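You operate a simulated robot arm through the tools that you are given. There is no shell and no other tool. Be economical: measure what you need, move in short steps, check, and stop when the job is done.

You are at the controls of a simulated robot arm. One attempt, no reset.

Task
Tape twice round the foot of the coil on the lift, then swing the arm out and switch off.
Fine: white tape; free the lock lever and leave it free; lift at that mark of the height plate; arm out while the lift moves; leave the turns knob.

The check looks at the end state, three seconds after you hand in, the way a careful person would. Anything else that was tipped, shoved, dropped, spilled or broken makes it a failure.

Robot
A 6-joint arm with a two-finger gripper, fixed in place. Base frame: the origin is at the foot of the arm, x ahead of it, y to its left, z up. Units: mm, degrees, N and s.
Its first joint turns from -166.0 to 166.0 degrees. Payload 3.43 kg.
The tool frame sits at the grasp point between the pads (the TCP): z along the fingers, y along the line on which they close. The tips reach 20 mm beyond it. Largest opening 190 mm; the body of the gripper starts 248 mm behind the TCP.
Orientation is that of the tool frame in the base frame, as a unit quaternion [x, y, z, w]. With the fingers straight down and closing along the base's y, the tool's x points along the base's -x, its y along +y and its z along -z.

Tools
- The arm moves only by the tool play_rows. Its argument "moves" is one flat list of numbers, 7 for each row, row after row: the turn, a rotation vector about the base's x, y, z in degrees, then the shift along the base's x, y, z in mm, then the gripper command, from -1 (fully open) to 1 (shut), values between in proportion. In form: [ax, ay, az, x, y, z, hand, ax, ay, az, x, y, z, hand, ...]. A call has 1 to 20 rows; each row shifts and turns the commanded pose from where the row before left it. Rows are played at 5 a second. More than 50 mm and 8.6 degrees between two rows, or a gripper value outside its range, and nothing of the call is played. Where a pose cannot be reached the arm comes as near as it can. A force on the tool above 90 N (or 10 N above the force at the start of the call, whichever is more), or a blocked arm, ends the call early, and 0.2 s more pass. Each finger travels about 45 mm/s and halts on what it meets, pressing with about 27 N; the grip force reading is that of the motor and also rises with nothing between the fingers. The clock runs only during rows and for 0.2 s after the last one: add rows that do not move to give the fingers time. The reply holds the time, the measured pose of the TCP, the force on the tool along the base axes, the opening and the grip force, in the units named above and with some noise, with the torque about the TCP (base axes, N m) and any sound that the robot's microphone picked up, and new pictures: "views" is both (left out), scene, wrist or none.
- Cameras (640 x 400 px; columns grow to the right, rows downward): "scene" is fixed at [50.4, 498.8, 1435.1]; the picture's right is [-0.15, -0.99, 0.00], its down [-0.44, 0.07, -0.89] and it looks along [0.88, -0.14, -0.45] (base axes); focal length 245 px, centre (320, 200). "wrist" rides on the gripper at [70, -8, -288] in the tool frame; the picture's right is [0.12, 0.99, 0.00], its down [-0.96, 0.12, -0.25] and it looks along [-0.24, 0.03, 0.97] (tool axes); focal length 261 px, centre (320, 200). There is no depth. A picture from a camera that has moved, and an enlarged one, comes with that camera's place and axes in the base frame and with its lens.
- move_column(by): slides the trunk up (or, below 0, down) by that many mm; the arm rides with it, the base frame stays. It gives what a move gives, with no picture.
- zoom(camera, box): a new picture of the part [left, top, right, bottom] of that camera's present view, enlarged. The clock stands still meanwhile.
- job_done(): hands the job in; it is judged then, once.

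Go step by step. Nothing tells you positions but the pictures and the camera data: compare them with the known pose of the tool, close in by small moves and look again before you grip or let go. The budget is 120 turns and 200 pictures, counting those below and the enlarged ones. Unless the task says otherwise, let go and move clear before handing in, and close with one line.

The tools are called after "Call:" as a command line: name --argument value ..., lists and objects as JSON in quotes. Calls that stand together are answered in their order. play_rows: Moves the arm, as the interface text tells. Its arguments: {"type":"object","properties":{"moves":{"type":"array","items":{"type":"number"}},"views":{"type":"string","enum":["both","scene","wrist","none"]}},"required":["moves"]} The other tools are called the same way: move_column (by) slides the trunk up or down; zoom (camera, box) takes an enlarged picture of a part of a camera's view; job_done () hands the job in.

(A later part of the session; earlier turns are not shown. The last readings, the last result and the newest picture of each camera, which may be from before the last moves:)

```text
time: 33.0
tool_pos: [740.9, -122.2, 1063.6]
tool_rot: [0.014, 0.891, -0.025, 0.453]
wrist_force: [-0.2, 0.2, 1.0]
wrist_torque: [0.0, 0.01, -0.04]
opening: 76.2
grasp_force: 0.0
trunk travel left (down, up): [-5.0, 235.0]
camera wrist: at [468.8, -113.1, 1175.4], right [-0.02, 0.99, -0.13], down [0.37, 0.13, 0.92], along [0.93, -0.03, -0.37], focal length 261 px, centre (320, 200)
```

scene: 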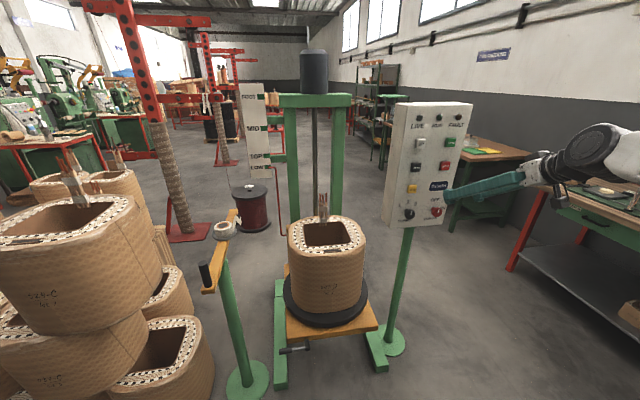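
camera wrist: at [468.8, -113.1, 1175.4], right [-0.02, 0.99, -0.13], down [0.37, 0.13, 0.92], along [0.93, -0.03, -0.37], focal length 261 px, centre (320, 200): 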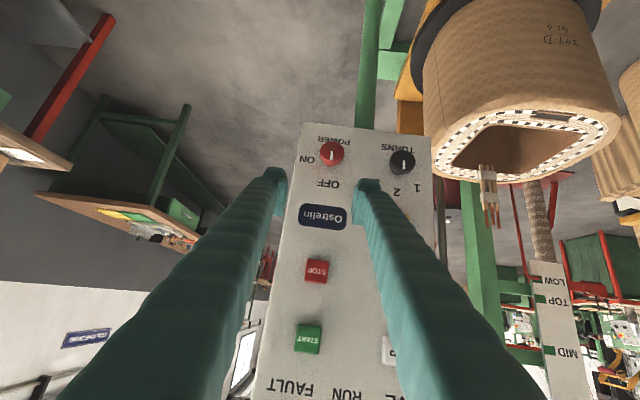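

Call:
play_rows --moves '[0, -7, 0.5, 9, 0, -15, 0.2, 0, -7, 0.5, 9, 0, -15, 0.2, 0, -7, 0.5, 9, 0, -15, 0.2, 0, -7, 0.5, 9, 0, -15, 0.2, 0, -7, 0.5, 9, 0, -15, 0.2, 0, 0, 0, 0, 0, 0, 0.2]'

```text
time: 34.4
tool_pos: [780.7, -101.3, 994.2]
tool_rot: [-0.021, 0.744, -0.001, 0.667]
wrist_force: [-0.3, -4.6, 1.8]
wrist_torque: [0.14, 0.44, 0.85]
opening: 76.0
grasp_force: 0.1
out of reach, approached as far as the arm can: row 2, 3
trunk travel left (down, up): [-5.0, 235.0]
camera wrist: at [489.0, -118.3, 954.7], right [-0.04, 0.99, -0.15], down [-0.15, 0.14, 0.98], along [0.99, 0.06, 0.14], focal length 261 px, centre (320, 200)
```

scene: 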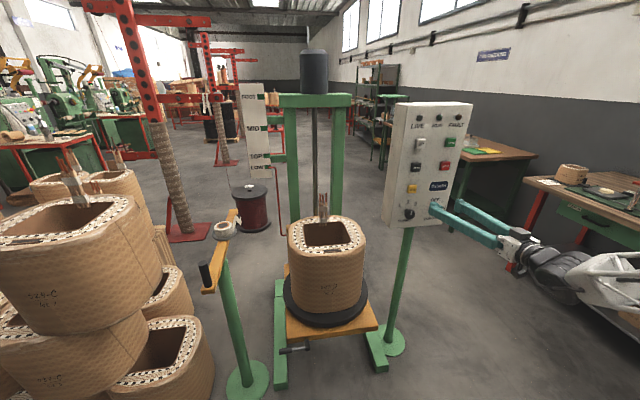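
wrist: 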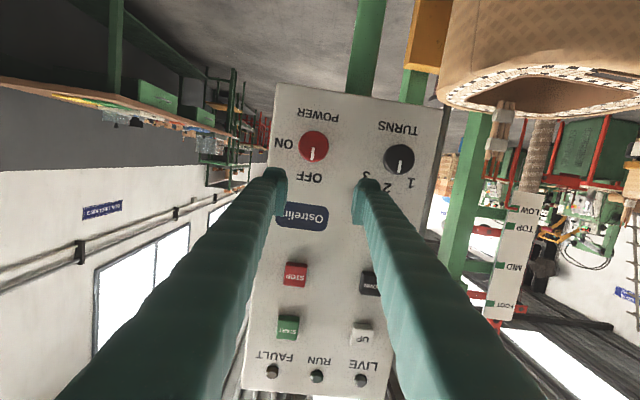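

Call:
play_rows --moves '[0, 0, 0, 5, -5, -15, 0.2, 0, 0, 0, 5, -5, -15, 0.2, 0, 0, 0, 5, -5, -15, 0.2, 0, 0, 0, 0, 0, -15, 0.2, 0, 0, 0, 0, 0, 0, 0.2]' --views "wrist"

```text
time: 35.6
tool_pos: [798.7, -121.0, 937.4]
tool_rot: [-0.008, 0.742, 0.002, 0.671]
wrist_force: [0.0, 0.2, 0.1]
wrist_torque: [0.02, 0.0, 0.01]
opening: 75.9
grasp_force: 0.0
trunk travel left (down, up): [-5.0, 235.0]
camera wrist: at [505.1, -133.9, 895.4], right [-0.02, 0.99, -0.13], down [-0.15, 0.12, 0.98], along [0.99, 0.04, 0.15], focal length 261 px, centre (320, 200)
```

wrist: 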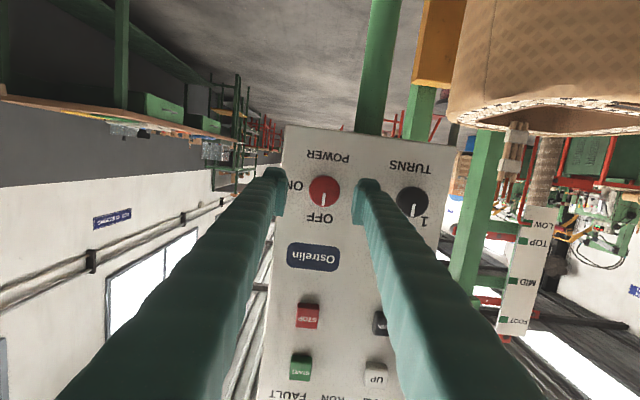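

I'm aligned with the POWER knob. Next I advance so the pads straddle it, then close.

Call:
play_rows --moves '[0, 0, 0, 14, 1, 0, 0.2, 0, 0, 0, 14, 1, 0, 0.2, 0, 0, 0, 14, 1, 0, 0.2, 0, 0, 0, 12, 1, 0, 0.2, 0, 0, 0, 0, 0, 0, 0.2]' --views "wrist"

Call:
zoom --camera "scene" --box '[390, 170, 470, 230]'

```text
time: 36.8
tool_pos: [852.7, -118.9, 937.2]
tool_rot: [-0.006, 0.742, 0.0, 0.671]
wrist_force: [0.1, 0.3, 0.7]
wrist_torque: [0.01, 0.0, 0.04]
opening: 76.0
grasp_force: 0.0
trunk travel left (down, up): [-5.0, 235.0]
camera wrist: at [559.8, -129.9, 895.4], right [-0.02, 0.99, -0.13], down [-0.15, 0.12, 0.98], along [0.99, 0.04, 0.15], focal length 261 px, centre (320, 200)
```

wrist: 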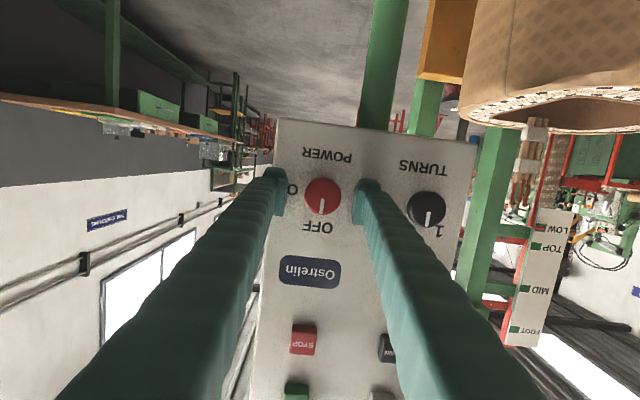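

```text
6.67 times, centred on (430, 200) of scene
camera zoom: at [50.4, 498.8, 1435.1], right [-0.15, -0.99, 0.0], down [-0.44, 0.07, -0.89], along [0.88, -0.14, -0.45], focal length 1636 px, centre (-413, 200)
```

zoom: 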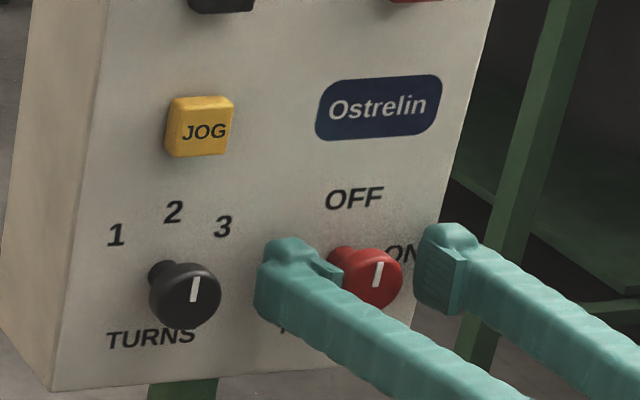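

Call:
play_rows --moves '[0, 0, 0, 4, 1, -1, 0.2, 0, 0, 0, 0, 0, 0, 0.5, 0, 0, 0, 0, 0, 0, 0.6, 0, 0, 0, 0, 0, 0, 0.7, 0, 0, 0, 0, 0, 0, 1, 0, 0, 0, 0, 0, 0, 1, 0, 0, 0, 0, 0, 0, 1]' --views "wrist"

```text
time: 38.4
tool_pos: [855.1, -113.8, 936.4]
tool_rot: [-0.009, 0.742, 0.002, 0.67]
wrist_force: [0.9, 11.8, 0.4]
wrist_torque: [0.01, -0.03, 0.08]
opening: 37.8
grasp_force: 44.7
trunk travel left (down, up): [-5.0, 235.0]
camera wrist: at [564.1, -127.6, 894.6], right [-0.02, 0.99, -0.13], down [-0.15, 0.12, 0.98], along [0.99, 0.04, 0.15], focal length 261 px, centre (320, 200)
```

wrist: 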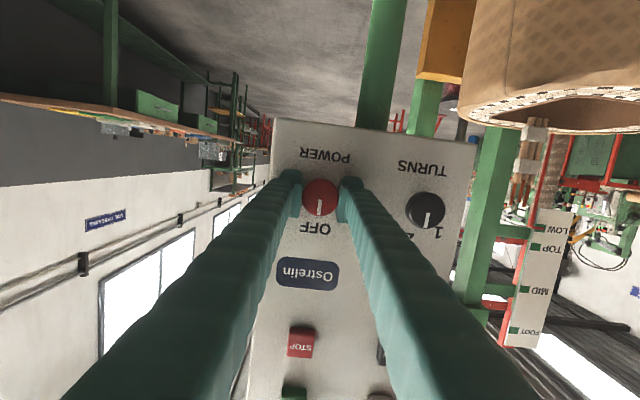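

The knob is gripped (38 mm). I'll turn it clockwise (+x), starting with about 48°.

Call:
play_rows --moves '[0, 0, 0, 0, 3, -1, 1, 6, 0, 0, 0, 0, 0, 1, 6, 0, 0, 0, 0, 0, 1, 6, 0, 0, 0, 0, 0, 1, 6, 0, 0, 0, 0, 0, 1, 6, 0, 0, 0, 0, 0, 1, 6, 0, 0, 0, 0, 0, 1, 6, 0, 0, 0, 0, 0, 1, 6, 0, 0, 0, 0, 0, 1, 0, 0, 0, 0, 0, 0, 1]'

Call:
zoom --camera "scene" --box '[380, 90, 480, 230]'

```text
time: 40.6
tool_pos: [854.9, -113.3, 933.6]
tool_rot: [0.268, 0.678, 0.303, 0.614]
wrist_force: [18.6, -39.3, 2.0]
wrist_torque: [0.02, -0.21, 0.13]
opening: 37.6
grasp_force: 44.8
trunk travel left (down, up): [-5.0, 235.0]
camera wrist: at [563.4, -91.2, 897.2], right [-0.02, 0.76, 0.65], down [-0.15, -0.65, 0.75], along [0.99, -0.08, 0.13], focal length 261 px, centre (320, 200)
```

scene: 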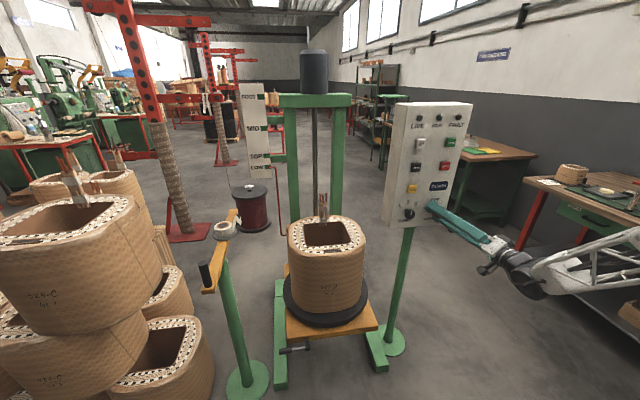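
wrist: 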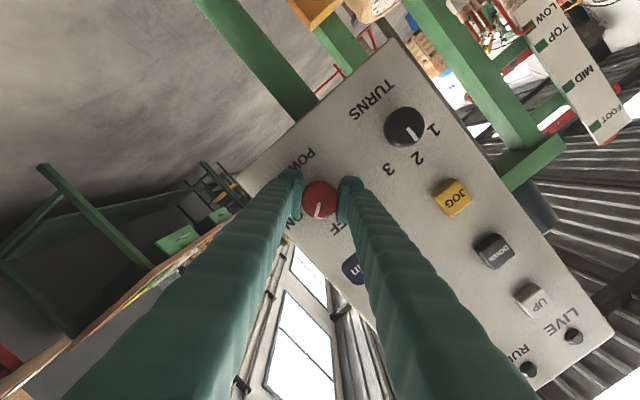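

```text
2.86 times, centred on (430, 160) of scene
camera zoom: at [50.4, 498.8, 1435.1], right [-0.15, -0.99, 0.0], down [-0.44, 0.07, -0.89], along [0.88, -0.14, -0.45], focal length 701 px, centre (6, 314)
```

zoom: 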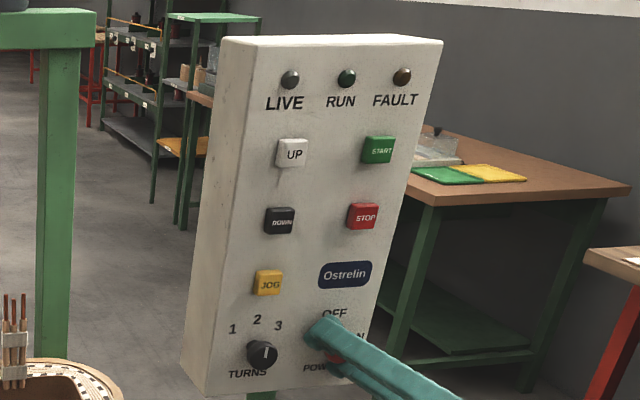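

The knob turned about 48°, and the LIVE lamp isn't lit yet. I'll ease the side load and turn further.

Call:
play_rows --moves '[0, 0, 0, -1, -4, 0, 1, 6, 0, 0, 0, 0, 0, 1, 6, 0, 0, 0, 0, 0, 1, 6, 0, 0, 0, 0, 0, 1, 6, 0, 0, 0, 0, 0, 1, 0, 0, 0, 0, 0, 0, 1]' --views "wrist"

Call:
zoom --camera "scene" --box '[380, 90, 480, 230]'

```text
time: 42.0
tool_pos: [854.2, -113.6, 933.8]
tool_rot: [0.388, 0.601, 0.436, 0.546]
wrist_force: [22.5, 35.8, -3.0]
wrist_torque: [0.01, 0.26, 0.23]
opening: 37.8
grasp_force: 44.8
trunk travel left (down, up): [-5.0, 235.0]
camera wrist: at [562.0, -79.9, 909.9], right [-0.02, 0.43, 0.9], down [-0.15, -0.9, 0.42], along [0.99, -0.12, 0.08], focal length 261 px, centre (320, 200)
```

wrist: 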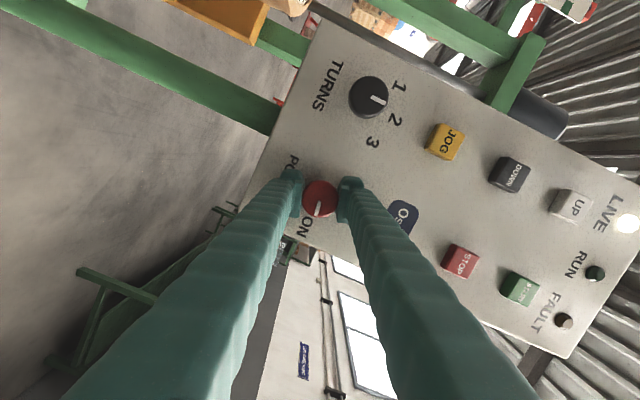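

```text
2.86 times, centred on (430, 160) of scene
camera zoom: at [50.4, 498.8, 1435.1], right [-0.15, -0.99, 0.0], down [-0.44, 0.07, -0.89], along [0.88, -0.14, -0.45], focal length 701 px, centre (6, 314)
```

zoom: 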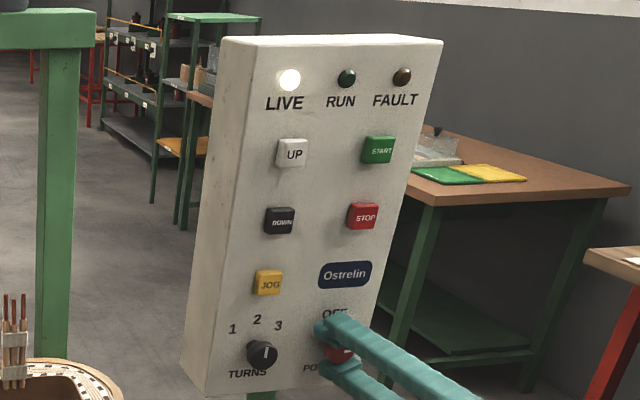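

LIVE is lit. A little more turn to seat it, then release.

Call:
play_rows --moves '[0, 0, 0, -1, 3, 0, 1, 5, 0, 0, 0, 0, 0, 1, 5, 0, 0, 0, 0, 0, 1, 0, 0, 0, 0, 0, 0, 1]' --views "wrist"

```text
time: 43.0
tool_pos: [853.8, -114.7, 934.5]
tool_rot: [0.436, 0.559, 0.487, 0.511]
wrist_force: [14.4, -2.7, -6.0]
wrist_torque: [-0.55, 0.0, -0.1]
opening: 37.6
grasp_force: 44.8
trunk travel left (down, up): [-5.0, 235.0]
camera wrist: at [562.0, -75.0, 916.7], right [-0.02, 0.26, 0.96], down [-0.15, -0.95, 0.26], along [0.99, -0.14, 0.06], focal length 261 px, centre (320, 200)
```

wrist: 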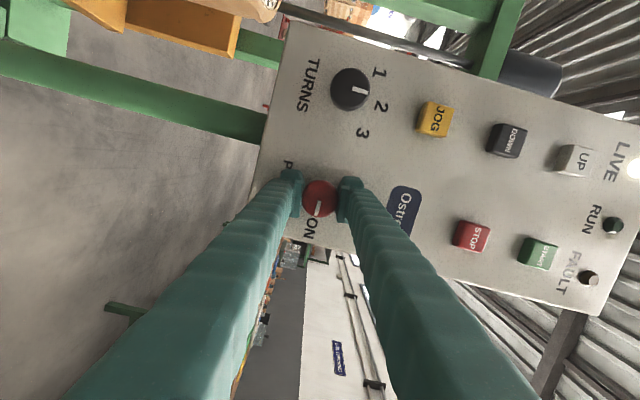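

It's seated at the ON stop. I'll release and back off, then raise the trunk toward the UP button row.

Call:
play_rows --moves '[0, 0, 0, 0, 0, 0, 0.6, 0, 0, 0, 0, 0, 0, 0.3, 0, 0, 0, 0, 0, 0, 0.2, 0, 0, 0, 0, 0, 0, 0.2, 0, 0, 0, -15, 0, 0, 0.2, 0, 0, 0, -20, 0, 0, 0.2, 0, 0, 0, -15, 0, 0, 0.2, 0, 0, 0, 0, 0, 0, 0.2]' --views "wrist"

Call:
zoom --camera "scene" --box '[380, 90, 480, 230]'

```text
time: 44.8
tool_pos: [801.9, -115.5, 935.3]
tool_rot: [0.435, 0.56, 0.487, 0.51]
wrist_force: [0.4, -0.1, -0.5]
wrist_torque: [0.02, 0.0, 0.01]
opening: 75.7
grasp_force: 0.1
trunk travel left (down, up): [-5.0, 235.0]
camera wrist: at [510.6, -77.0, 918.3], right [-0.02, 0.26, 0.96], down [-0.15, -0.95, 0.26], along [0.99, -0.14, 0.06], focal length 261 px, centre (320, 200)
```

wrist: 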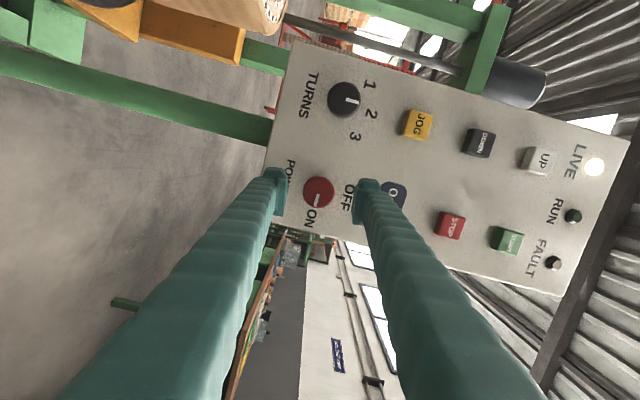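

```text
2.86 times, centred on (430, 160) of scene
camera zoom: at [50.4, 498.8, 1435.1], right [-0.15, -0.99, 0.0], down [-0.44, 0.07, -0.89], along [0.88, -0.14, -0.45], focal length 701 px, centre (6, 314)
```

zoom: 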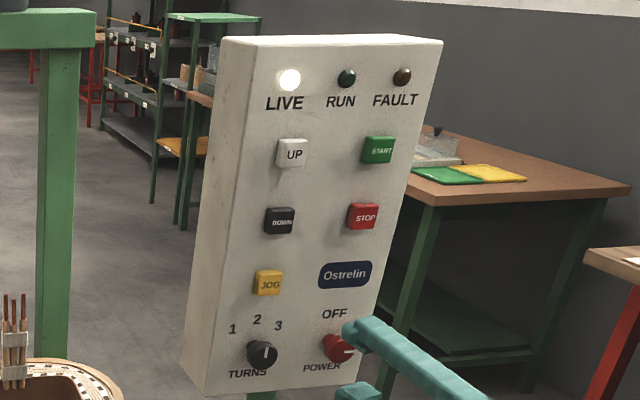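

Power is on and LIVE is lit. I'm closing the fingers, raising the trunk and moving to the UP button (868, 0, 1217).

Call:
move_column --by 230

Call:
play_rows --moves '[0, 0, 0, 0, 0, 13, 1, 0, 0, 0, 0, 20, 13, 1, 0, 0, 0, 0, 30, 13, 1, 0, 0, 0, 0, 30, 13, 1, 0, 0, 0, 0, 35, 0, 1, 0, 0, 0, 0, 0, 0, 1]'

```text
time: 47.2
tool_pos: [803.0, -114.6, 1167.5]
tool_rot: [0.435, 0.561, 0.486, 0.51]
wrist_force: [-0.3, 0.3, 0.1]
wrist_torque: [0.01, 0.0, 0.0]
opening: 76.0
grasp_force: 0.0
trunk travel left (down, up): [-235.0, 5.0]
```

```text
time: 48.6
tool_pos: [804.4, -1.3, 1216.3]
tool_rot: [0.436, 0.56, 0.487, 0.51]
wrist_force: [-0.1, 0.7, 0.6]
wrist_torque: [-0.02, 0.01, 0.04]
opening: 0.0
grasp_force: 27.6
trunk travel left (down, up): [-235.0, 5.0]
camera wrist: at [513.0, 37.6, 1198.9], right [-0.02, 0.26, 0.96], down [-0.15, -0.95, 0.26], along [0.99, -0.14, 0.06], focal length 261 px, centre (320, 200)
```

scene: 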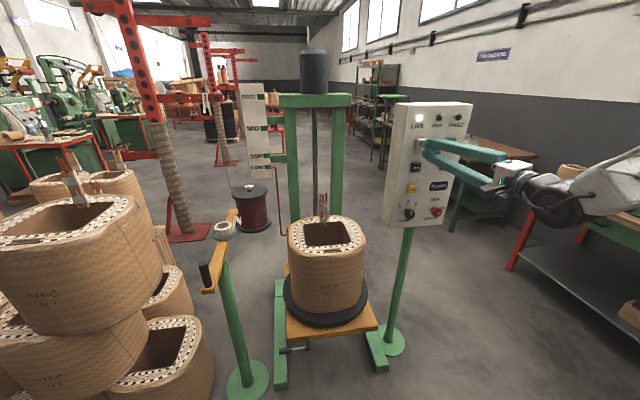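
wrist: 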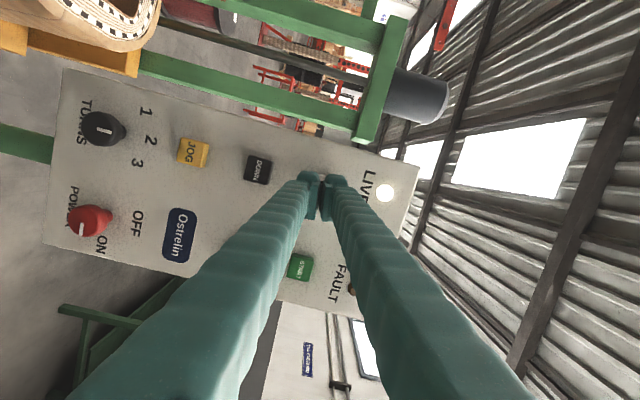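

Call:
play_rows --moves '[0, 0, 0, 20, 2, 0, 1, 0, 0, 0, 18, 1, 1, 1, 0, 0, 0, 4, 0, 0, 1, 0, 0, 0, 3, 0, 0, 1, 0, 0, 0, 0, 0, 0, 1]'

Call:
zoom --camera "scene" --box '[375, 90, 475, 230]'

```text
time: 49.8
tool_pos: [848.7, 1.6, 1218.3]
tool_rot: [0.435, 0.561, 0.486, 0.51]
wrist_force: [-6.1, -0.5, -4.1]
wrist_torque: [0.05, 0.12, -0.1]
opening: 6.0
grasp_force: 34.3
trunk travel left (down, up): [-235.0, 5.0]
heard: click
camera wrist: at [556.1, 40.5, 1200.7], right [-0.02, 0.26, 0.96], down [-0.15, -0.95, 0.26], along [0.99, -0.14, 0.06], focal length 261 px, centre (320, 200)
```

scene: 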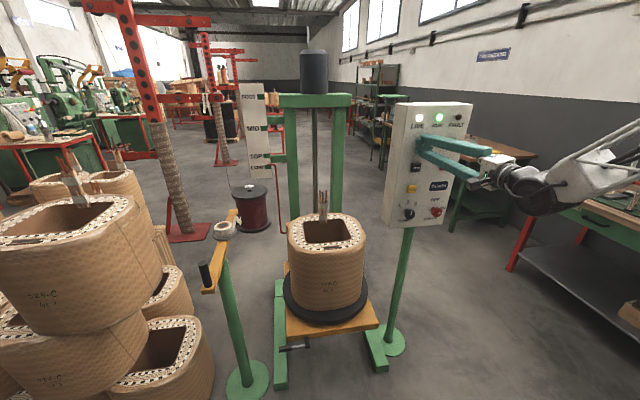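
wrist: 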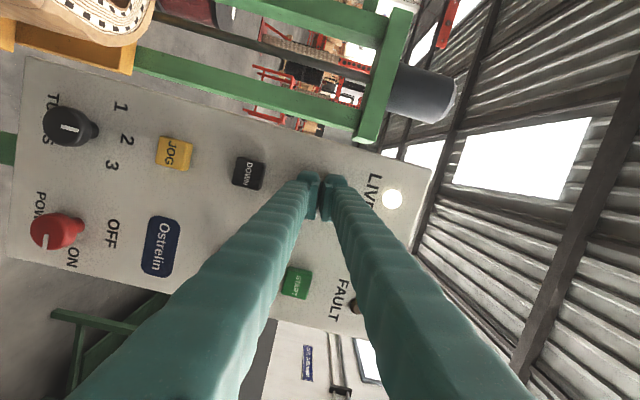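

```text
2.86 times, centred on (425, 160) of scene
camera zoom: at [50.4, 498.8, 1435.1], right [-0.15, -0.99, 0.0], down [-0.44, 0.07, -0.89], along [0.88, -0.14, -0.45], focal length 701 px, centre (20, 314)
```

zoom: 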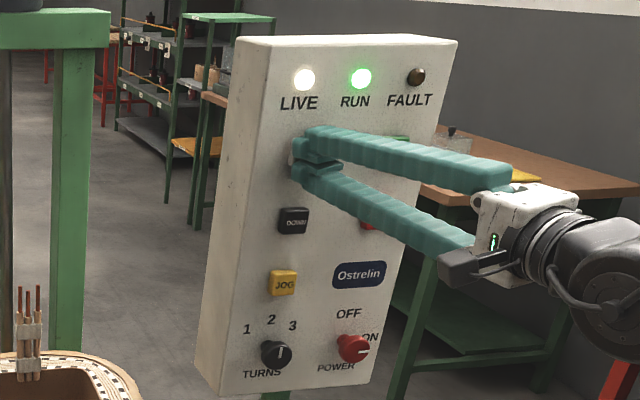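

A click, RUN is lit and the lift has started moving. I'll check the pointer, staying pressed for the moment.

Call:
zoom --camera "scene" --box '[225, 75, 305, 195]'

Call:
play_rows --moves '[0, 0, 0, 0, 0, 0, 1, 0, 0, 0, 0, 0, 0, 1]' --views "none"

Call:
zoom --camera "scene" --box '[225, 75, 305, 195]'

```text
3.33 times, centred on (265, 135) of scene
camera zoom: at [50.4, 498.8, 1435.1], right [-0.15, -0.99, 0.0], down [-0.44, 0.07, -0.89], along [0.88, -0.14, -0.45], focal length 818 px, centre (503, 417)
```

zoom: 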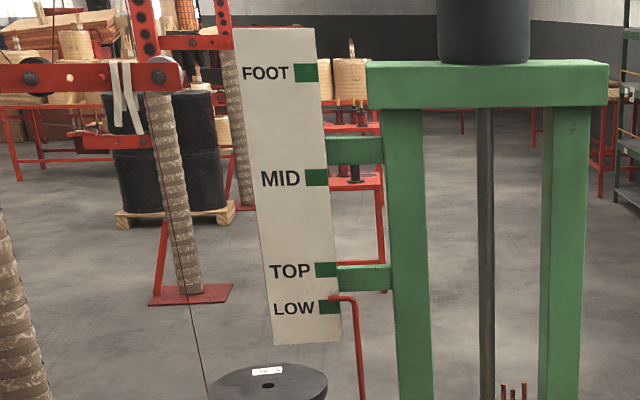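

```text
time: 50.4
tool_pos: [848.6, 2.1, 1218.6]
tool_rot: [0.435, 0.561, 0.487, 0.51]
wrist_force: [-7.9, 0.0, -4.0]
wrist_torque: [0.05, 0.09, -0.07]
opening: 5.8
grasp_force: 34.2
trunk travel left (down, up): [-235.0, 5.0]
```

```text
3.33 times, centred on (265, 135) of scene
camera zoom: at [50.4, 498.8, 1435.1], right [-0.15, -0.99, 0.0], down [-0.44, 0.07, -0.89], along [0.88, -0.14, -0.45], focal length 818 px, centre (503, 417)
```

zoom: 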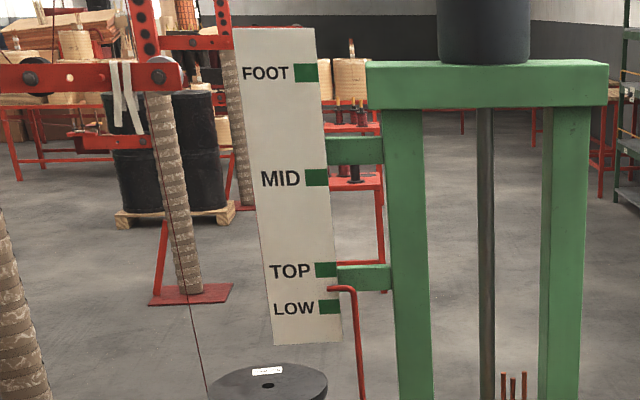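

The lift moves at about 17 zoomed px/s, roughly 12 s to FOOT. I'll keep holding and watch it.

Call:
play_rows --moves '[0, 0, 0, 0, 0, 0, 1, 0, 0, 0, 0, 0, 0, 1, 0, 0, 0, 0, 0, 0, 1, 0, 0, 0, 0, 0, 0, 1, 0, 0, 0, 0, 0, 0, 1, 0, 0, 0, 0, 0, 0, 1, 0, 0, 0, 0, 0, 0, 1, 0, 0, 0, 0, 0, 0, 1, 0, 0, 0, 0, 0, 0, 1, 0, 0, 0, 0, 0, 0, 1, 0, 0, 0, 0, 0, 0, 1, 0, 0, 0, 0, 0, 0, 1, 0, 0, 0, 0, 0, 0, 1, 0, 0, 0, 0, 0, 0, 1, 0, 0, 0, 0, 0, 0, 1, 0, 0, 0, 0, 0, 0, 1, 0, 0, 0, 0, 0, 0, 1, 0, 0, 0, 0, 0, 0, 1, 0, 0, 0, 0, 0, 0, 1, 0, 0, 0, 0, 0, 0, 1]' --views "none"

Call:
zoom --camera "scene" --box '[225, 75, 305, 195]'

```text
time: 54.6
tool_pos: [848.3, 2.8, 1218.7]
tool_rot: [0.435, 0.56, 0.487, 0.51]
wrist_force: [-6.3, 0.2, 1.5]
wrist_torque: [-0.02, 0.04, -0.09]
opening: 6.2
grasp_force: 34.2
trunk travel left (down, up): [-235.0, 5.0]
```

```text
3.33 times, centred on (265, 135) of scene
camera zoom: at [50.4, 498.8, 1435.1], right [-0.15, -0.99, 0.0], down [-0.44, 0.07, -0.89], along [0.88, -0.14, -0.45], focal length 818 px, centre (503, 417)
```

zoom: 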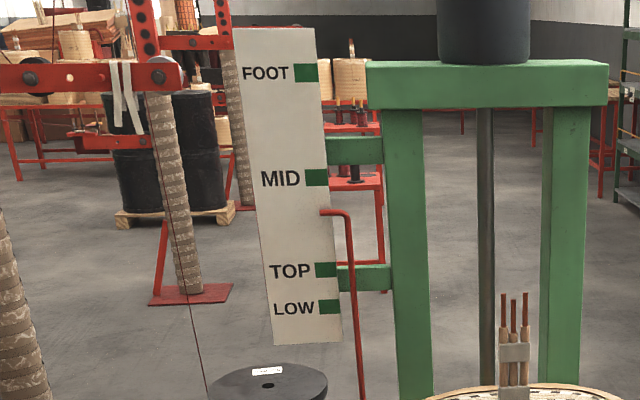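

Call:
play_rows --moves '[0, 0, 0, 0, 0, 0, 1, 0, 0, 0, 0, 0, 0, 1, 0, 0, 0, 0, 0, 0, 1, 0, 0, 0, 0, 0, 0, 1, 0, 0, 0, 0, 0, 0, 1, 0, 0, 0, 0, 0, 0, 1, 0, 0, 0, 0, 0, 0, 1, 0, 0, 0, 0, 0, 0, 1, 0, 0, 0, 0, 0, 0, 1, 0, 0, 0, 0, 0, 0, 1, 0, 0, 0, 0, 0, 0, 1, 0, 0, 0, 0, 0, 0, 1, 0, 0, 0, 0, 0, 0, 1, 0, 0, 0, 0, 0, 0, 1, 0, 0, 0, 0, 0, 0, 1, 0, 0, 0, 0, 0, 0, 1, 0, 0, 0, 0, 0, 0, 1, 0, 0, 0, 0, 0, 0, 1, 0, 0, 0, 0, 0, 0, 1, 0, 0, 0, 0, 0, 0, 1]' --views "none"

Call:
zoom --camera "scene" --box '[225, 75, 305, 195]'

```text
time: 58.8
tool_pos: [847.7, 1.2, 1220.2]
tool_rot: [0.435, 0.561, 0.486, 0.509]
wrist_force: [-6.7, 0.1, 0.6]
wrist_torque: [0.04, 0.03, -0.08]
opening: 5.7
grasp_force: 34.3
trunk travel left (down, up): [-235.0, 5.0]
```

```text
3.33 times, centred on (265, 135) of scene
camera zoom: at [50.4, 498.8, 1435.1], right [-0.15, -0.99, 0.0], down [-0.44, 0.07, -0.89], along [0.88, -0.14, -0.45], focal length 818 px, centre (503, 417)
```

zoom: 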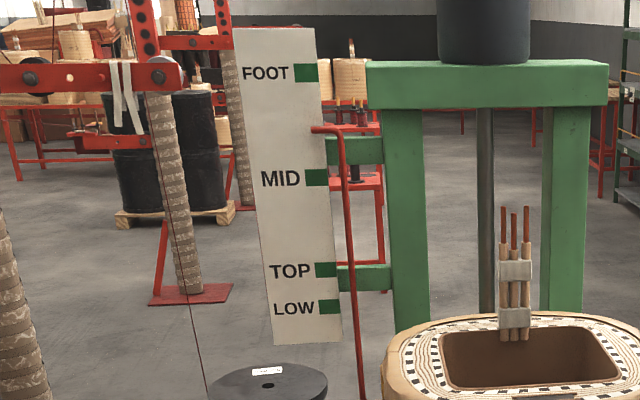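

Call:
play_rows --moves '[0, 0, 0, 0, 0, 0, 1, 0, 0, 0, 0, 0, 0, 1, 0, 0, 0, 0, 0, 0, 1, 0, 0, 0, 0, 0, 0, 1, 0, 0, 0, 0, 0, 0, 1, 0, 0, 0, 0, 0, 0, 1, 0, 0, 0, 0, 0, 0, 1, 0, 0, 0, 0, 0, 0, 1]' --views "none"

Call:
zoom --camera "scene" --box '[225, 75, 305, 195]'

```text
time: 60.6
tool_pos: [848.4, 1.5, 1219.7]
tool_rot: [0.436, 0.561, 0.486, 0.509]
wrist_force: [-7.0, -1.0, -0.2]
wrist_torque: [0.0, 0.02, -0.09]
opening: 6.1
grasp_force: 34.6
trunk travel left (down, up): [-235.0, 5.0]
```

```text
3.33 times, centred on (265, 135) of scene
camera zoom: at [50.4, 498.8, 1435.1], right [-0.15, -0.99, 0.0], down [-0.44, 0.07, -0.89], along [0.88, -0.14, -0.45], focal length 818 px, centre (503, 417)
```

zoom: 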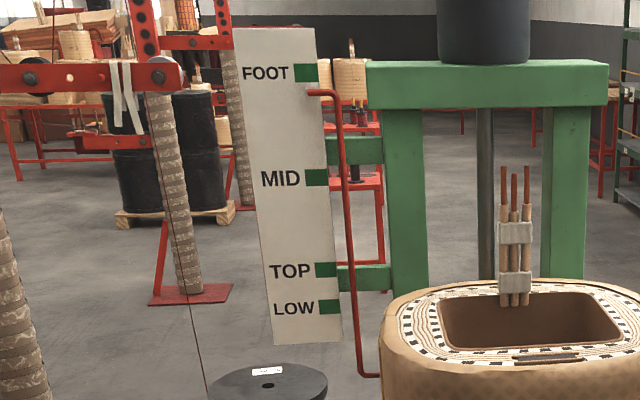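

Call:
play_rows --moves '[0, 0, 0, 0, 0, 0, 1, 0, 0, 0, 0, 0, 0, 1, 0, 0, 0, 0, 0, 0, 1, 0, 0, 0, -12, 0, 0, 1, 0, 0, 0, -20, 0, 0, 1, 0, 0, 0, 0, 0, 0, 1]' --views "scene"

Call:
zoom --camera "scene" --box '[240, 80, 290, 130]'

Call:
zoom --camera "scene" --box '[375, 90, 475, 230]'

```text
time: 62.0
tool_pos: [816.0, -0.0, 1219.2]
tool_rot: [0.435, 0.56, 0.487, 0.51]
wrist_force: [0.0, 0.3, -0.2]
wrist_torque: [0.04, -0.01, 0.02]
opening: 0.0
grasp_force: 34.1
trunk travel left (down, up): [-235.0, 5.0]
```

scene: 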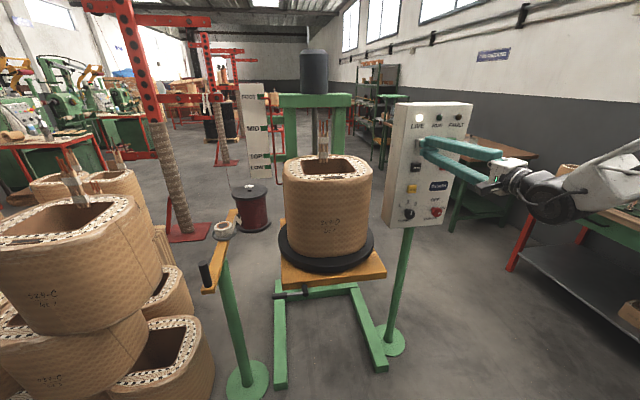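

```text
8.00 times, centred on (265, 105) of scene
camera zoom: at [50.4, 498.8, 1435.1], right [-0.15, -0.99, 0.0], down [-0.44, 0.07, -0.89], along [0.88, -0.14, -0.45], focal length 1963 px, centre (760, 960)
```

zoom: 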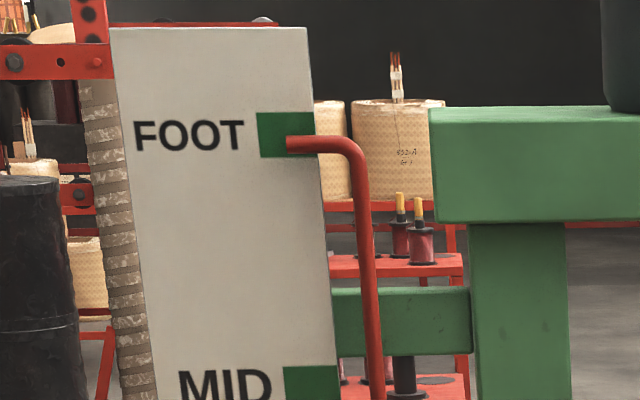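

```text
2.86 times, centred on (425, 160) of scene
camera zoom: at [50.4, 498.8, 1435.1], right [-0.15, -0.99, 0.0], down [-0.44, 0.07, -0.89], along [0.88, -0.14, -0.45], focal length 701 px, centre (20, 314)
```

zoom: 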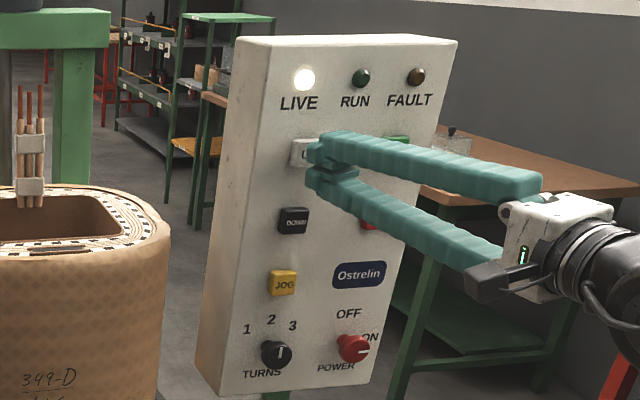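

The lift stopped with the pointer inside the FOOT mark, and RUN went out when I let go. Now I retreat from the panel, pitching the tool down, to go and swing the tape arm in.

Call:
play_rows --moves '[0, 5, 0, -20, 0, 10, 1, 0, 8, 0, -20, 0, 10, 1, 0, 8, 0, -20, 5, 10, 1, 0, 8, 0, -20, 10, 10, 1, 0, 8, 0, -20, 10, 10, 0.7, 0, 8, 0, -20, 20, 10, 0.7, 0, 8, 0, -15, 20, 10, 0.7, 0, 8, 0, -15, 30, 0, 0.7, 0, 8, 0, -15, 30, 0, 0.7, 0, 8, 0, -15, 35, 0, 0.7, 0, 8, 0, -10, 40, 0, 0.7, 0, 3, 0, 0, 40, 0, 0.7, 0, 0, 0, 0, 0, 0, 0.7]'

```text
time: 64.8
tool_pos: [646.9, 258.3, 1278.7]
tool_rot: [0.644, 0.758, 0.104, 0.004]
wrist_force: [-0.4, 0.9, -0.4]
wrist_torque: [0.0, 0.04, 0.02]
opening: 28.5
grasp_force: 0.0
out of reach, approached as far as the arm can: row 3, 4
trunk travel left (down, up): [-235.0, 5.0]
camera wrist: at [587.4, 281.8, 1567.1], right [0.95, 0.26, 0.18], down [0.24, -0.96, 0.14], along [0.2, -0.09, -0.97], focal length 261 px, centre (320, 200)
```

scene: 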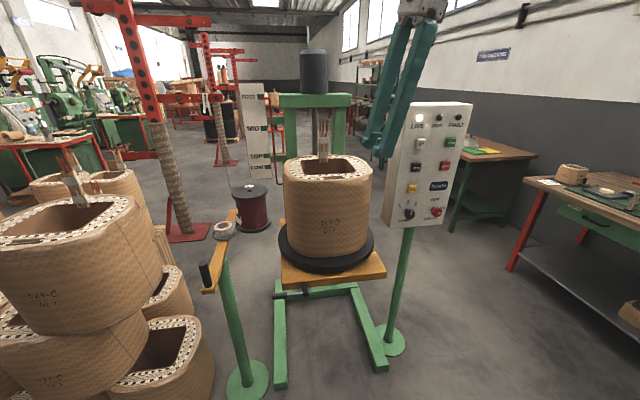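
wrist: 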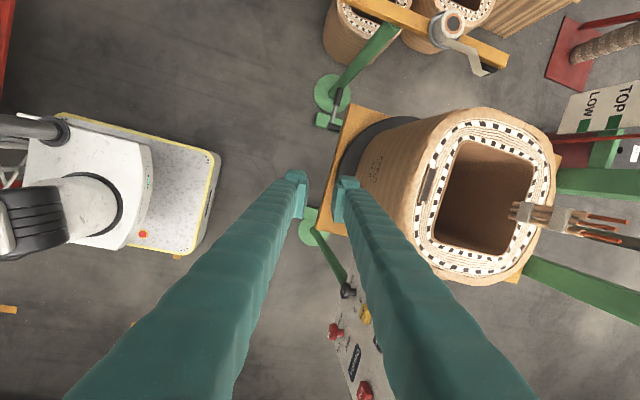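

Call:
zoom --camera "wrist" --box '[300, 0, 560, 160]'

Call:
zoom --camera "scene" --box '[180, 180, 400, 320]'

```text
2.46 times, centred on (430, 80) of wrist
camera zoom: at [587.4, 281.8, 1567.1], right [0.95, 0.26, 0.18], down [0.24, -0.96, 0.14], along [0.2, -0.09, -0.97], focal length 642 px, centre (49, 495)
```

zoom: 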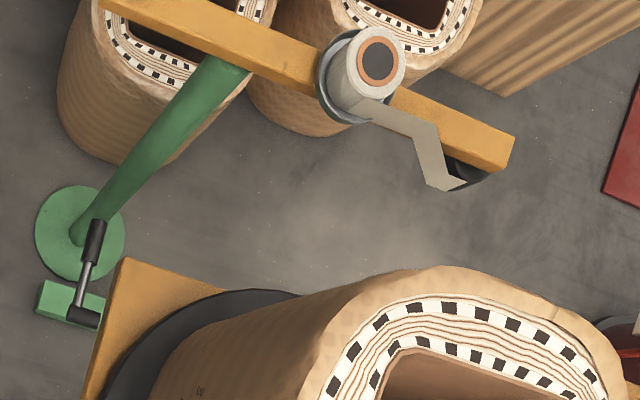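

```text
2.86 times, centred on (290, 250) of scene
camera zoom: at [50.4, 498.8, 1435.1], right [-0.15, -0.99, 0.0], down [-0.44, 0.07, -0.89], along [0.88, -0.14, -0.45], focal length 701 px, centre (406, 57)
```

zoom: 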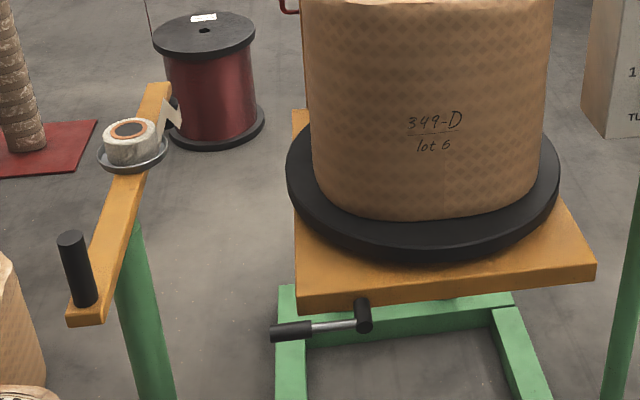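

The arm now has a clear approach from above. I'll move over the handle (about (662, 751), top z≈940) with the fingers turned to close roughly along the swing direction.

Call:
play_rows --moves '[0, -1.1, 5.1, 1, 40, -22, 0.3, 0, -1.1, 5.1, 1, 40, -22, 0.3, 0, -1.1, 5.1, 1, 40, -22, 0.3, 0, -1.1, 5.1, 1, 40, -22, 0.3, 0, -1.1, 5.1, 1, 40, -22, 0.3, 0, -1.1, 5.1, 1, 40, -22, 0.3, 0, -1.1, 5.1, 1, 40, -22, 0.3, 0, -1.1, 5.1, 1, 40, -22, 0.3, 0, -1.1, 5.1, 1, 40, -22, 0.3, 0, -1.1, 5.1, 1, 40, -22, 0.3, 0, -1.1, 5.1, 1, 40, -22, 0.3, 0, -1.1, 5.1, 1, 40, -17, 0.3, 0, 0, 0, 0, 0, 0, 0.3]'

```text
time: 67.6
tool_pos: [655.8, 736.2, 1018.6]
tool_rot: [0.154, 0.974, 0.161, 0.034]
wrist_force: [-0.2, 0.4, -0.4]
wrist_torque: [0.01, 0.01, 0.01]
opening: 66.5
grasp_force: 0.1
trunk travel left (down, up): [-235.0, 5.0]
camera wrist: at [554.3, 663.8, 1286.1], right [0.17, 0.93, 0.32], down [0.92, -0.27, 0.29], along [0.35, 0.24, -0.9], focal length 261 px, centre (320, 200)
```

scene: 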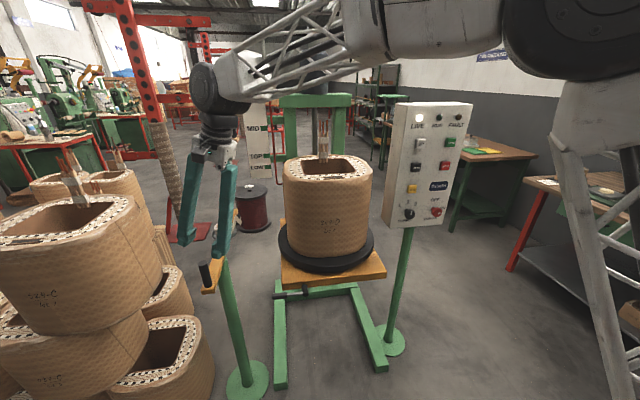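
wrist: 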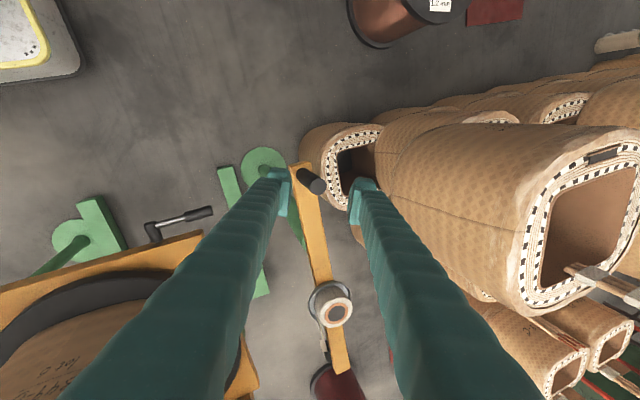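

The handle is between the fingers from above (about (656, 750)). I'll go down to straddle it.

Call:
play_rows --moves '[0, 0, 0, 0, 4, -25, 0.3, 0, 0, 0, 0, 4, -25, 0.3, 0, 0, 0, 0, 4, -25, 0.3, 0, 0, 0, 0, 3, -25, 0.3, 0, 0, 0, 0, 0, 0, 0.3]'

Call:
zoom --camera "scene" --box '[170, 180, 290, 310]'

```text
time: 68.8
tool_pos: [656.8, 750.8, 919.7]
tool_rot: [0.155, 0.974, 0.161, 0.033]
wrist_force: [-0.1, -0.8, -0.2]
wrist_torque: [0.04, 0.03, 0.0]
opening: 66.5
grasp_force: 0.1
trunk travel left (down, up): [-235.0, 5.0]
camera wrist: at [555.3, 678.4, 1186.5], right [0.18, 0.93, 0.32], down [0.92, -0.27, 0.29], along [0.35, 0.24, -0.9], focal length 261 px, centre (320, 200)
```

scene: 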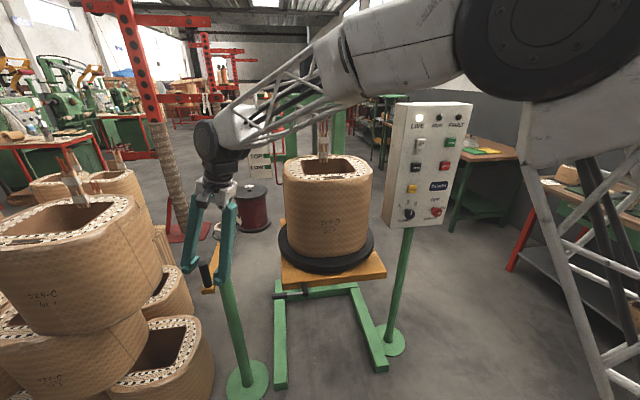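
wrist: 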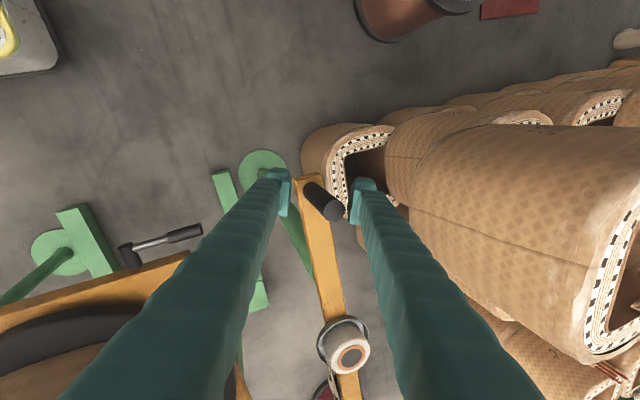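

```text
3.08 times, centred on (230, 245) of scene
camera zoom: at [50.4, 498.8, 1435.1], right [-0.15, -0.99, 0.0], down [-0.44, 0.07, -0.89], along [0.88, -0.14, -0.45], focal length 755 px, centre (597, 62)
```

zoom: 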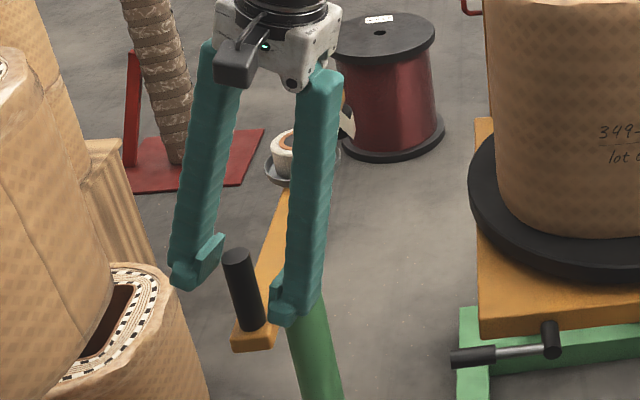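

Call:
play_rows --moves '[0, 0, 0, 3, 5, -10, 0.3, 0, 0, 0, 3, 5, -10, 0.3, 0, 0, 0, 0, 0, 0, 0.45, 0, 0, 0, 0, 0, 0, 0.55, 0, 0, 0, 0, 0, 0, 0.58, 0, 0, 0, 0, 0, 0, 0.58]' --views "wrist"

Call:
zoom --camera "scene" --box '[170, 180, 290, 310]'

```text
time: 70.2
tool_pos: [662.8, 761.7, 899.1]
tool_rot: [0.154, 0.974, 0.162, 0.034]
wrist_force: [3.9, 6.5, 5.2]
wrist_torque: [-0.19, 0.08, 0.06]
opening: 44.8
grasp_force: 4.2
trunk travel left (down, up): [-235.0, 5.0]
camera wrist: at [561.3, 688.5, 1166.6], right [0.18, 0.93, 0.32], down [0.92, -0.27, 0.29], along [0.35, 0.24, -0.9], focal length 261 px, centre (320, 200)
```

wrist: 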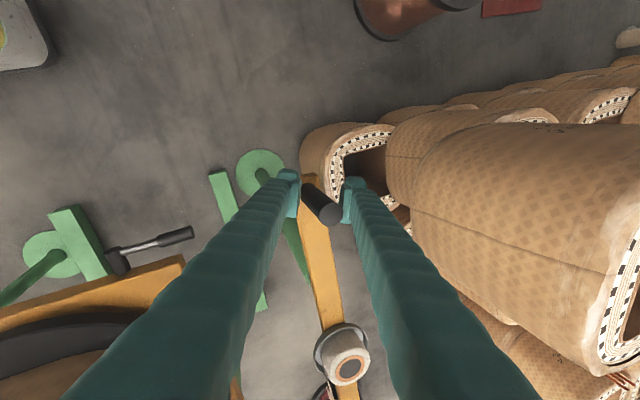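

```text
3.08 times, centred on (230, 245) of scene
camera zoom: at [50.4, 498.8, 1435.1], right [-0.15, -0.99, 0.0], down [-0.44, 0.07, -0.89], along [0.88, -0.14, -0.45], focal length 755 px, centre (597, 62)
```

zoom: 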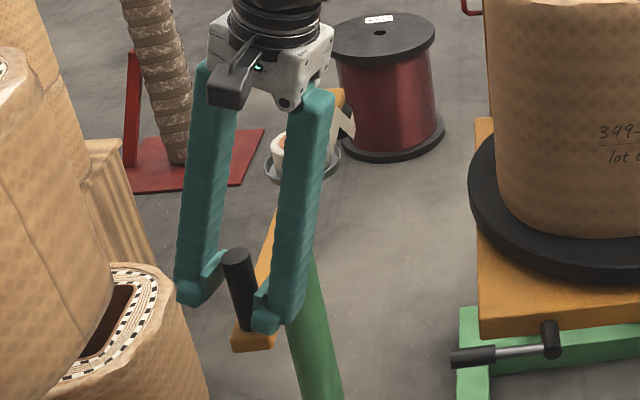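

The handle is held between the pads. I'll loosen very slightly and swing the handle +y along its arc (pivot near (815, 755)).

Call:
play_rows --moves '[0, 0, 0, 0, 0, 2, 0.48, 0, 0, 0, 0.6, 13.3, 0, 0.48, 0, 0, 0, 1.7, 13.2, 0, 0.48, 0, 0, 0, 2.9, 13, 0, 0.48, 0, 0, 0, 4, 12.7, 0, 0.48, 0, 0, 0, 0, 0, 0, 0.48]'

```text
time: 71.6
tool_pos: [673.1, 814.2, 900.7]
tool_rot: [0.155, 0.974, 0.162, 0.034]
wrist_force: [0.0, -0.2, 1.1]
wrist_torque: [-0.03, 0.0, -0.01]
opening: 49.3
grasp_force: 0.0
trunk travel left (down, up): [-235.0, 5.0]
camera wrist: at [570.8, 740.6, 1168.8], right [0.18, 0.93, 0.32], down [0.92, -0.27, 0.29], along [0.35, 0.24, -0.9], focal length 261 px, centre (320, 200)
```

scene: 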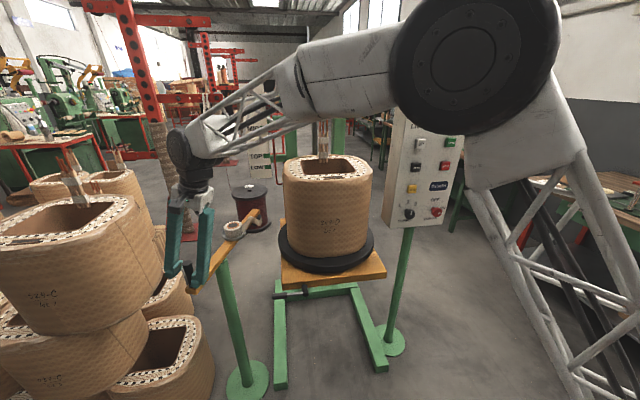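
wrist: 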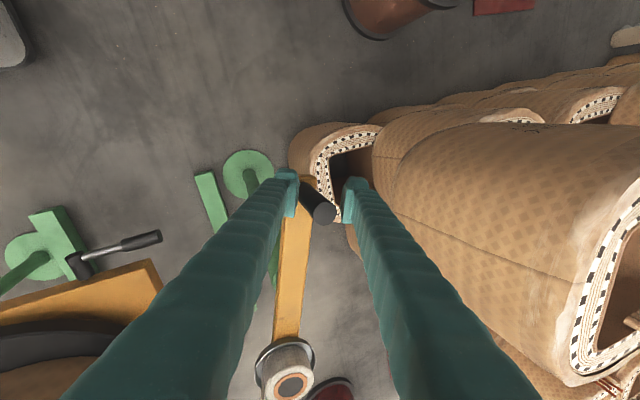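

Call:
play_rows --moves '[0, 0, 0, 5.1, 12.3, 0, 0.48, 0, 0, 0, 6.2, 11.8, 0, 0.48, 0, 0, 0, 7.2, 11.3, 0, 0.48, 0, 0, 0, 0, 0, 0, 0.48]'

Call:
zoom --camera "scene" --box '[170, 180, 390, 310]'

```text
time: 72.6
tool_pos: [690.8, 849.2, 901.6]
tool_rot: [0.155, 0.974, 0.162, 0.033]
wrist_force: [4.7, 3.7, -0.8]
wrist_torque: [-0.21, 0.22, 0.01]
opening: 51.6
grasp_force: 1.8
trunk travel left (down, up): [-235.0, 5.0]
camera wrist: at [589.0, 776.7, 1169.2], right [0.18, 0.93, 0.32], down [0.92, -0.27, 0.29], along [0.35, 0.24, -0.9], focal length 261 px, centre (320, 200)
```

scene: 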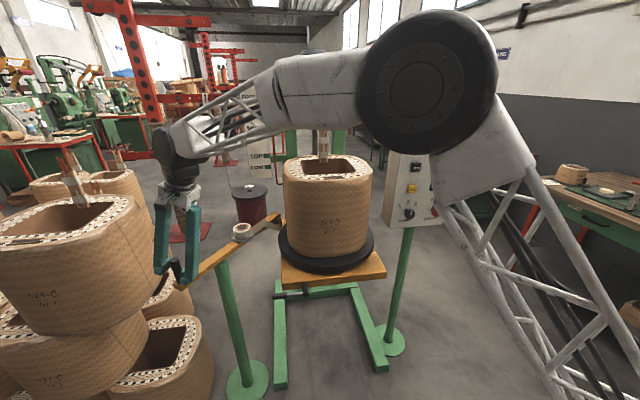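
wrist: 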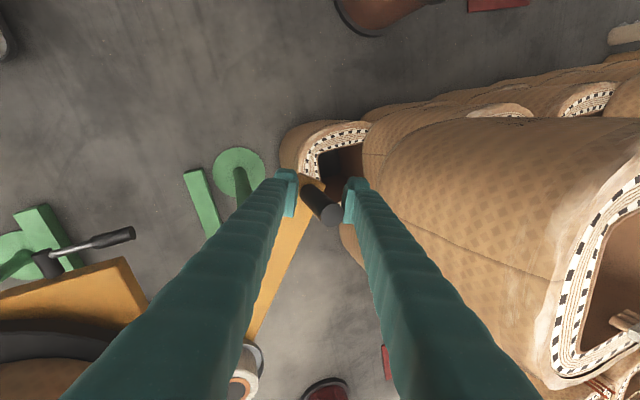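

```text
2.91 times, centred on (280, 245) of scene
camera zoom: at [50.4, 498.8, 1435.1], right [-0.15, -0.99, 0.0], down [-0.44, 0.07, -0.89], along [0.88, -0.14, -0.45], focal length 714 px, centre (436, 69)
```

zoom: 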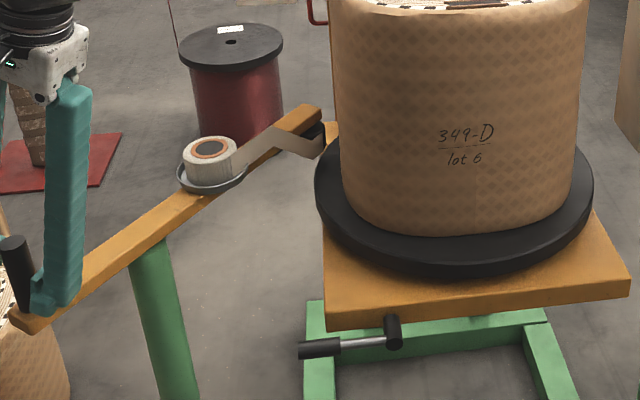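

The roller end is nearly at the coil's foot and the force is rising slightly. A bit more.

Call:
play_rows --moves '[0, 0, 0, 3, 4.5, 0, 0.48, 0, 0, 0, 3, 4.5, 0, 0.48, 0, 0, 0, 0, 0, 0, 0.48]' --views "none"

Call:
zoom --camera "scene" --box '[170, 180, 390, 310]'

```text
time: 73.4
tool_pos: [696.6, 857.6, 901.9]
tool_rot: [0.156, 0.974, 0.161, 0.033]
wrist_force: [5.9, 3.7, -2.3]
wrist_torque: [-0.15, 0.19, -0.03]
opening: 51.5
grasp_force: 1.1
trunk travel left (down, up): [-235.0, 5.0]
```

```text
2.91 times, centred on (280, 245) of scene
camera zoom: at [50.4, 498.8, 1435.1], right [-0.15, -0.99, 0.0], down [-0.44, 0.07, -0.89], along [0.88, -0.14, -0.45], focal length 714 px, centre (436, 69)
```

zoom: 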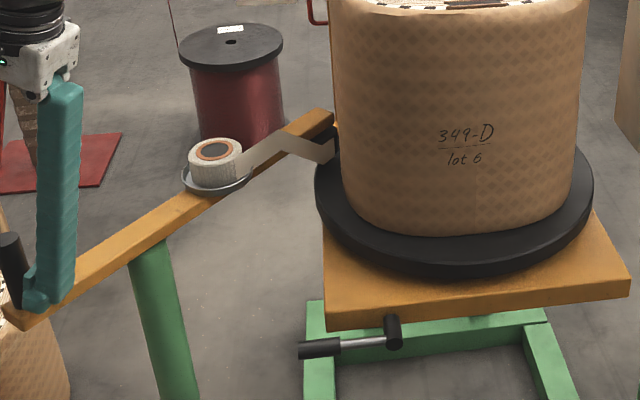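

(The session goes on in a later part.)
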